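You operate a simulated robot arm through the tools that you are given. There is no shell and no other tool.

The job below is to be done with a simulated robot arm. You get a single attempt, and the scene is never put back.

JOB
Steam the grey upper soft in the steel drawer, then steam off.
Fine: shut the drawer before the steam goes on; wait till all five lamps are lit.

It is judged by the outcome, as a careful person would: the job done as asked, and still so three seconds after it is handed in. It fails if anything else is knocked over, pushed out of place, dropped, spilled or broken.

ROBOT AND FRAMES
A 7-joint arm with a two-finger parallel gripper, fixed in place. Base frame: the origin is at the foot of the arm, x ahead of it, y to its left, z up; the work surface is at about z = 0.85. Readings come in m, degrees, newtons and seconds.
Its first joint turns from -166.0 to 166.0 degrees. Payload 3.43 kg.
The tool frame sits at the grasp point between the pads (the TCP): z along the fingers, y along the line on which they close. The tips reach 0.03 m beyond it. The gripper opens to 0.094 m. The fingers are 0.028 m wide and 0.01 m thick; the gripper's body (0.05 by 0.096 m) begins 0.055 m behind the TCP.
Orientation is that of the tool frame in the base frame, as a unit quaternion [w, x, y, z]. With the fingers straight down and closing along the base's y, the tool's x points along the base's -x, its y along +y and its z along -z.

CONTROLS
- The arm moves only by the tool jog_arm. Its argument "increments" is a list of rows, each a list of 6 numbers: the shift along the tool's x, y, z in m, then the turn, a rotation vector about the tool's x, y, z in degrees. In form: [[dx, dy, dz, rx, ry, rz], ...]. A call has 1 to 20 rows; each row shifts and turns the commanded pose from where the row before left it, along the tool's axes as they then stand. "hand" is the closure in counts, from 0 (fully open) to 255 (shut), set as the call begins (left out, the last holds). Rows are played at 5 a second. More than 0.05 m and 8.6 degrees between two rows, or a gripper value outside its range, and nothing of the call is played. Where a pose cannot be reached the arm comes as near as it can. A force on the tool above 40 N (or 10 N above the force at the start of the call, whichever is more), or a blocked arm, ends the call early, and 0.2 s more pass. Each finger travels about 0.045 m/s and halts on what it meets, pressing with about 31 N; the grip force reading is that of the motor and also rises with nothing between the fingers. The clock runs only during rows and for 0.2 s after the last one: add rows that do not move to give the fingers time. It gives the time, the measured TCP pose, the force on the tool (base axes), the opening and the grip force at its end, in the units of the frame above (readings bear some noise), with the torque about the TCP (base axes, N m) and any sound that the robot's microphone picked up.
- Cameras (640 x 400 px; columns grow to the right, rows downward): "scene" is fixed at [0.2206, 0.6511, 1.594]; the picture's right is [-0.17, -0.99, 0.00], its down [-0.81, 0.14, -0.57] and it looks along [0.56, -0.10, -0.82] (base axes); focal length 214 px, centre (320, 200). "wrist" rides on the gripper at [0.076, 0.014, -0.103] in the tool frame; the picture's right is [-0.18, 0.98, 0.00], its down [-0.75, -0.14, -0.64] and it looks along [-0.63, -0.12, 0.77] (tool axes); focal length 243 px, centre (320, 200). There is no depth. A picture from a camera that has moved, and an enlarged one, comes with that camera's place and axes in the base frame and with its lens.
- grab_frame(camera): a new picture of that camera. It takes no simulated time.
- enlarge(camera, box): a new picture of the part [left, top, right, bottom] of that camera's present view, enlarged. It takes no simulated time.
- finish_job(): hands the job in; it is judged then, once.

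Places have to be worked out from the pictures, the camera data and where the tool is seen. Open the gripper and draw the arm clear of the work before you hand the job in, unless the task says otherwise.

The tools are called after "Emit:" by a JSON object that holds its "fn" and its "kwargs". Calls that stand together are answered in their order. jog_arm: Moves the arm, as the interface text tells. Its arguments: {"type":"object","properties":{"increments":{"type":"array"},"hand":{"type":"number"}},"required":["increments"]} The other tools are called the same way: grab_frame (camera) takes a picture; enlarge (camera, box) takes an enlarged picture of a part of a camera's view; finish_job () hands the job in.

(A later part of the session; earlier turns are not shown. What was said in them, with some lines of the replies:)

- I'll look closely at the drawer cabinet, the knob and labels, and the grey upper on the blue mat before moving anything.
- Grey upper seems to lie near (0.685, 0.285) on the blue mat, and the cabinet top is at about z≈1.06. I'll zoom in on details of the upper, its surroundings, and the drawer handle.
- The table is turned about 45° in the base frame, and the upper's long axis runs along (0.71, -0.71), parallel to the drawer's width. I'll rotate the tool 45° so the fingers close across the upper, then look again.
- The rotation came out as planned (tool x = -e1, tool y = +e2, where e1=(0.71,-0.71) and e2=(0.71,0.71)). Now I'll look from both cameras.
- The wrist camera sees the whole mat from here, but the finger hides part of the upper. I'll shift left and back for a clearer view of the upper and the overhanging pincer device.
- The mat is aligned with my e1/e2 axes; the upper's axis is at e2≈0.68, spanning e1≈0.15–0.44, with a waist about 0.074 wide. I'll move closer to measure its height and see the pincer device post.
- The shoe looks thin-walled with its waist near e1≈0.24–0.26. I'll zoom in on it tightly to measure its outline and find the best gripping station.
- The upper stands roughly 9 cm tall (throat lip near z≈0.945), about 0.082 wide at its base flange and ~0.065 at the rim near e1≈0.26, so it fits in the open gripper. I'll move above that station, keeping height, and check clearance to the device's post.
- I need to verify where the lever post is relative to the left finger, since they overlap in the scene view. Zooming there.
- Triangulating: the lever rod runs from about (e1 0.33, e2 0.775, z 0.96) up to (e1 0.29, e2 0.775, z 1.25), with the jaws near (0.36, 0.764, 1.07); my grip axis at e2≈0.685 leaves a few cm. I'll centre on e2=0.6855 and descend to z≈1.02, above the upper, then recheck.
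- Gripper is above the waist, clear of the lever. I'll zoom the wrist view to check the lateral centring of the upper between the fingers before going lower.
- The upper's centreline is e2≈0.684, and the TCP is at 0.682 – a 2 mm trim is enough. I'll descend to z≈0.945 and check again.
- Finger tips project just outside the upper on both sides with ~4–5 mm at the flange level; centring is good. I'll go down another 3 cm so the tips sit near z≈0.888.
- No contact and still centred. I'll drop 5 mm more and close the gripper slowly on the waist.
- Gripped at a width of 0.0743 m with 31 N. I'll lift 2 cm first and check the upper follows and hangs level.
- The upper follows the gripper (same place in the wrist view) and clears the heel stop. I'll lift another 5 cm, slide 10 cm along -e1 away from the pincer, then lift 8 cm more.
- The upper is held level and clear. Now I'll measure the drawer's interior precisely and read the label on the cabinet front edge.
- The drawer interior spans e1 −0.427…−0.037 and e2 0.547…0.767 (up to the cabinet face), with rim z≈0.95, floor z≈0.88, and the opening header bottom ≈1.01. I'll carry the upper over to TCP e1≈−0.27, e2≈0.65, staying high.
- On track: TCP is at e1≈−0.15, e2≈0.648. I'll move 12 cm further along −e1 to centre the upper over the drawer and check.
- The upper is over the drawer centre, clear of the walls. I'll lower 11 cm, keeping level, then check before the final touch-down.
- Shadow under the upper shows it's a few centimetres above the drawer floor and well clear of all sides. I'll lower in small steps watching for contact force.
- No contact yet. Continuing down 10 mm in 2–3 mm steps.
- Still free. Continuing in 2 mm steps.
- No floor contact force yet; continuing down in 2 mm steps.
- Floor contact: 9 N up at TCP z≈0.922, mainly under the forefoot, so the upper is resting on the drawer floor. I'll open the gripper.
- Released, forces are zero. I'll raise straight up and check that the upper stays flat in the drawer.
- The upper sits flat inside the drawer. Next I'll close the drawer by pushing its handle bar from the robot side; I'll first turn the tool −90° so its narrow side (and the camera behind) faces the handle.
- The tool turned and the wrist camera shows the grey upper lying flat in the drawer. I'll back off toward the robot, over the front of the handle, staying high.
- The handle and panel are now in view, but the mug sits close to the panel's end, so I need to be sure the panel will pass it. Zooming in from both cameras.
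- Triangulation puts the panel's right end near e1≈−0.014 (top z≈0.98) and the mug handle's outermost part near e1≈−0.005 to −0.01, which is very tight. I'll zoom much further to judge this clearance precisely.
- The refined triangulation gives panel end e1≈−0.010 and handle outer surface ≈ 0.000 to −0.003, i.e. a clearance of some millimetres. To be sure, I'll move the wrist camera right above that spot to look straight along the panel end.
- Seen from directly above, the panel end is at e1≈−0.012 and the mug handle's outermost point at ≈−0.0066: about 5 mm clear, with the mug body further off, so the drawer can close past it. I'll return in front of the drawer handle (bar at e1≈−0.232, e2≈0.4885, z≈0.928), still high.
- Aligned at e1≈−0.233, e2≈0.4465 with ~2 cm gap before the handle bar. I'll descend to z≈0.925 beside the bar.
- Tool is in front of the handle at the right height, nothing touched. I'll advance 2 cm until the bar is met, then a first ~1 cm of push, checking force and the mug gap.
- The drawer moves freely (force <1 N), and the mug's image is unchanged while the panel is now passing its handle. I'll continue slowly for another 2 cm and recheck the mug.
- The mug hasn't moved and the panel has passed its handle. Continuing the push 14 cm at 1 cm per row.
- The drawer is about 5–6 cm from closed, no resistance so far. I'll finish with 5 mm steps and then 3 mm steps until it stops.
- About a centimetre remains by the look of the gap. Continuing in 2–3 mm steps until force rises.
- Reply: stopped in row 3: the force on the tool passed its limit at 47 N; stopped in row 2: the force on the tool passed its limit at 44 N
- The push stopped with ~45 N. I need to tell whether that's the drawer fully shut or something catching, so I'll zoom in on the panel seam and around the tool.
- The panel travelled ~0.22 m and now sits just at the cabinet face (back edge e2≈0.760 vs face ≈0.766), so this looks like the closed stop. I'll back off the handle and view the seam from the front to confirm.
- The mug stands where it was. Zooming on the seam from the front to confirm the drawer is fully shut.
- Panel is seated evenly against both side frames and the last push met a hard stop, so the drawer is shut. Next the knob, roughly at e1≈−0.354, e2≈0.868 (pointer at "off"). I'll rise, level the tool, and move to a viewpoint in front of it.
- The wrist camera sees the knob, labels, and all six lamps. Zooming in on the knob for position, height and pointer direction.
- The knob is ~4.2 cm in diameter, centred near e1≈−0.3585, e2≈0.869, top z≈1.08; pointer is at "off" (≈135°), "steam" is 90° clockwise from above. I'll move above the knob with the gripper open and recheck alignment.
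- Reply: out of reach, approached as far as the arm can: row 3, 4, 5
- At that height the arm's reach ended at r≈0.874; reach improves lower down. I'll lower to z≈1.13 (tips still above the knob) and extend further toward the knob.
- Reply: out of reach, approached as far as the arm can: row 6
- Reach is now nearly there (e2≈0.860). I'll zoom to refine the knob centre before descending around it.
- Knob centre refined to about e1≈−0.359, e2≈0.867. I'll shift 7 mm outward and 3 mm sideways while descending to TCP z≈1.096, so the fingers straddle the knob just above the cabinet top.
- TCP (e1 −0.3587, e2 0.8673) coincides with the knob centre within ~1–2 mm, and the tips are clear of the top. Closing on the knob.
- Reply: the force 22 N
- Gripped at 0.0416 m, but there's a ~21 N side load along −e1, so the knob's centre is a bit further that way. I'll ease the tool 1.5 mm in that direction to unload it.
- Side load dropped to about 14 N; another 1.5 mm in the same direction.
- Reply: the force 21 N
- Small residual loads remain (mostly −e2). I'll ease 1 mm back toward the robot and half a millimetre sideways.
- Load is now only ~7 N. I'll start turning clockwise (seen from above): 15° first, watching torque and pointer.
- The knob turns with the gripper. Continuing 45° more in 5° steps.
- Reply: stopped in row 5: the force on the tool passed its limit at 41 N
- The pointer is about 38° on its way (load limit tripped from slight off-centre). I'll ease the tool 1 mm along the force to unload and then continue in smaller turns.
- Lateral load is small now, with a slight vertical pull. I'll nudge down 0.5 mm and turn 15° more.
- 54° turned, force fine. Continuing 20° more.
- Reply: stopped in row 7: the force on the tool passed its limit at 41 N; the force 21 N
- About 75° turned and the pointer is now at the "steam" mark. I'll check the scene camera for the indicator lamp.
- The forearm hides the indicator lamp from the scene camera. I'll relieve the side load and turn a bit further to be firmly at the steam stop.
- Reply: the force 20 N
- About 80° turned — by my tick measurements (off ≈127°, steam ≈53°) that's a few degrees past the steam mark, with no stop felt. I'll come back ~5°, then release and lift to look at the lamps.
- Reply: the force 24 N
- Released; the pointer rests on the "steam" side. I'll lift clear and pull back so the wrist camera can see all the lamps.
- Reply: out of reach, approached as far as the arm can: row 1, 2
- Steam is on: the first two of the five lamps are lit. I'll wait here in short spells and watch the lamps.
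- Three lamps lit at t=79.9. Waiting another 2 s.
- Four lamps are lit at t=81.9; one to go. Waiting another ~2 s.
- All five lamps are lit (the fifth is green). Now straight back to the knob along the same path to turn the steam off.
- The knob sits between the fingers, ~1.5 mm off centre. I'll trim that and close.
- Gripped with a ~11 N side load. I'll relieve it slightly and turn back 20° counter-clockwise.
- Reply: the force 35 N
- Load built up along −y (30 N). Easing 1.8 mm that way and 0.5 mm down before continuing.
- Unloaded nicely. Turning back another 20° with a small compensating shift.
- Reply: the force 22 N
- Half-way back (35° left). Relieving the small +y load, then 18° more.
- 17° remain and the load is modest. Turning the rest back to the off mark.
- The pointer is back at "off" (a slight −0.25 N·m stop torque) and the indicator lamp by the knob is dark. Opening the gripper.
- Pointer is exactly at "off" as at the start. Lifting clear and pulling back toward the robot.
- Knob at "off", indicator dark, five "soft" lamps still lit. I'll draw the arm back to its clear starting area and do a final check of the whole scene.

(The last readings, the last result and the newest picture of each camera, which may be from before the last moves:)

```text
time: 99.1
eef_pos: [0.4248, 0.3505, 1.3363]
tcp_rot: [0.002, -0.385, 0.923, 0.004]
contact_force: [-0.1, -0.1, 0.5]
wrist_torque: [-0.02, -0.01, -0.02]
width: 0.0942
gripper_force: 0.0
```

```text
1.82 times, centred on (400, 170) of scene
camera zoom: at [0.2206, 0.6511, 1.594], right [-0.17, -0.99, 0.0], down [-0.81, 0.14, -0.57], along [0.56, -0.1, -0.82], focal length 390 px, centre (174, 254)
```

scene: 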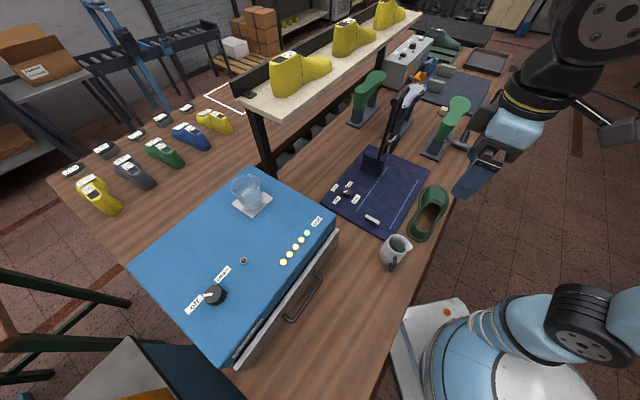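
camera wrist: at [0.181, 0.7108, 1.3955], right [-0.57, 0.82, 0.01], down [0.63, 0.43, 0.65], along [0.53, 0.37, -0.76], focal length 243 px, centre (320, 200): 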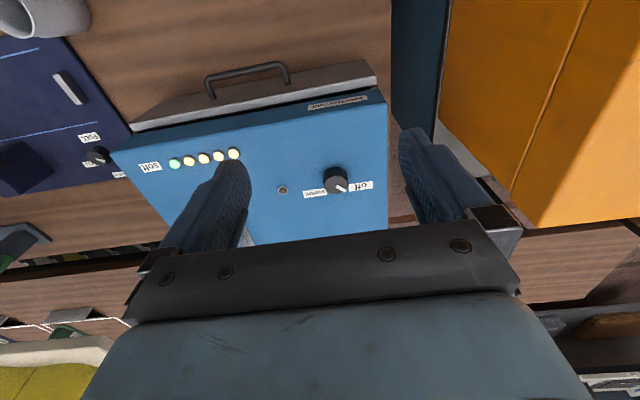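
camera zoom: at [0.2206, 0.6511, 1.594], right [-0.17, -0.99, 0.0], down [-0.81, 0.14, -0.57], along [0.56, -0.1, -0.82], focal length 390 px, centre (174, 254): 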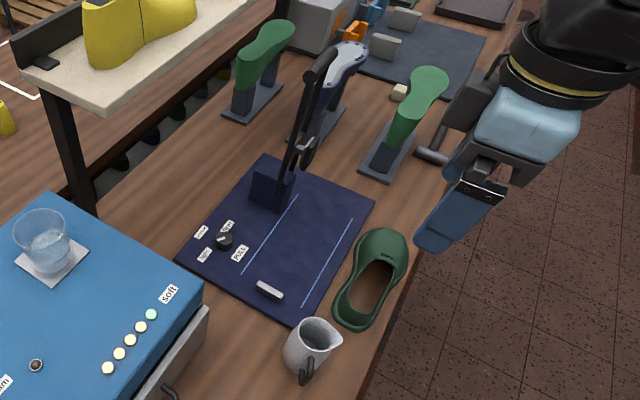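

Final check: steam knob at "off" with its indicator dark, all five soft lamps lit, drawer shut on the grey upper, and the mug, glass, green upper and tools are all where they were. The gripper is open and the arm is clear, so I'm handing in.

Emit:
{"fn": "finish_job", "kwargs": {}}

```text
The job is handed in.
```

The grey upper has been steamed soft. It is in the steel drawer, the drawer is shut, and the steam is off.

- **Order of work:** I laid the upper flat in the drawer and pushed the drawer shut against its stop. Only then did I turn the knob to "steam".
- **Lamps:** I waited until all five were lit; the fifth lit green. Reaching the knob and turning it back to "off" took about nine more seconds, so the upper steamed slightly longer than the lamps called for.
- **Steam off:** The knob points to "off", as it did at the start, and the lamp beside it is dark. The five soft lamps were still lit when I handed in.
- **Surroundings:** The drawer passed the jug's handle with about 5 mm to spare. In the last pictures the jug, the glass, the green upper and the rest of the bench looked unmoved.

The gripper is open and the arm is drawn back clear of the work.
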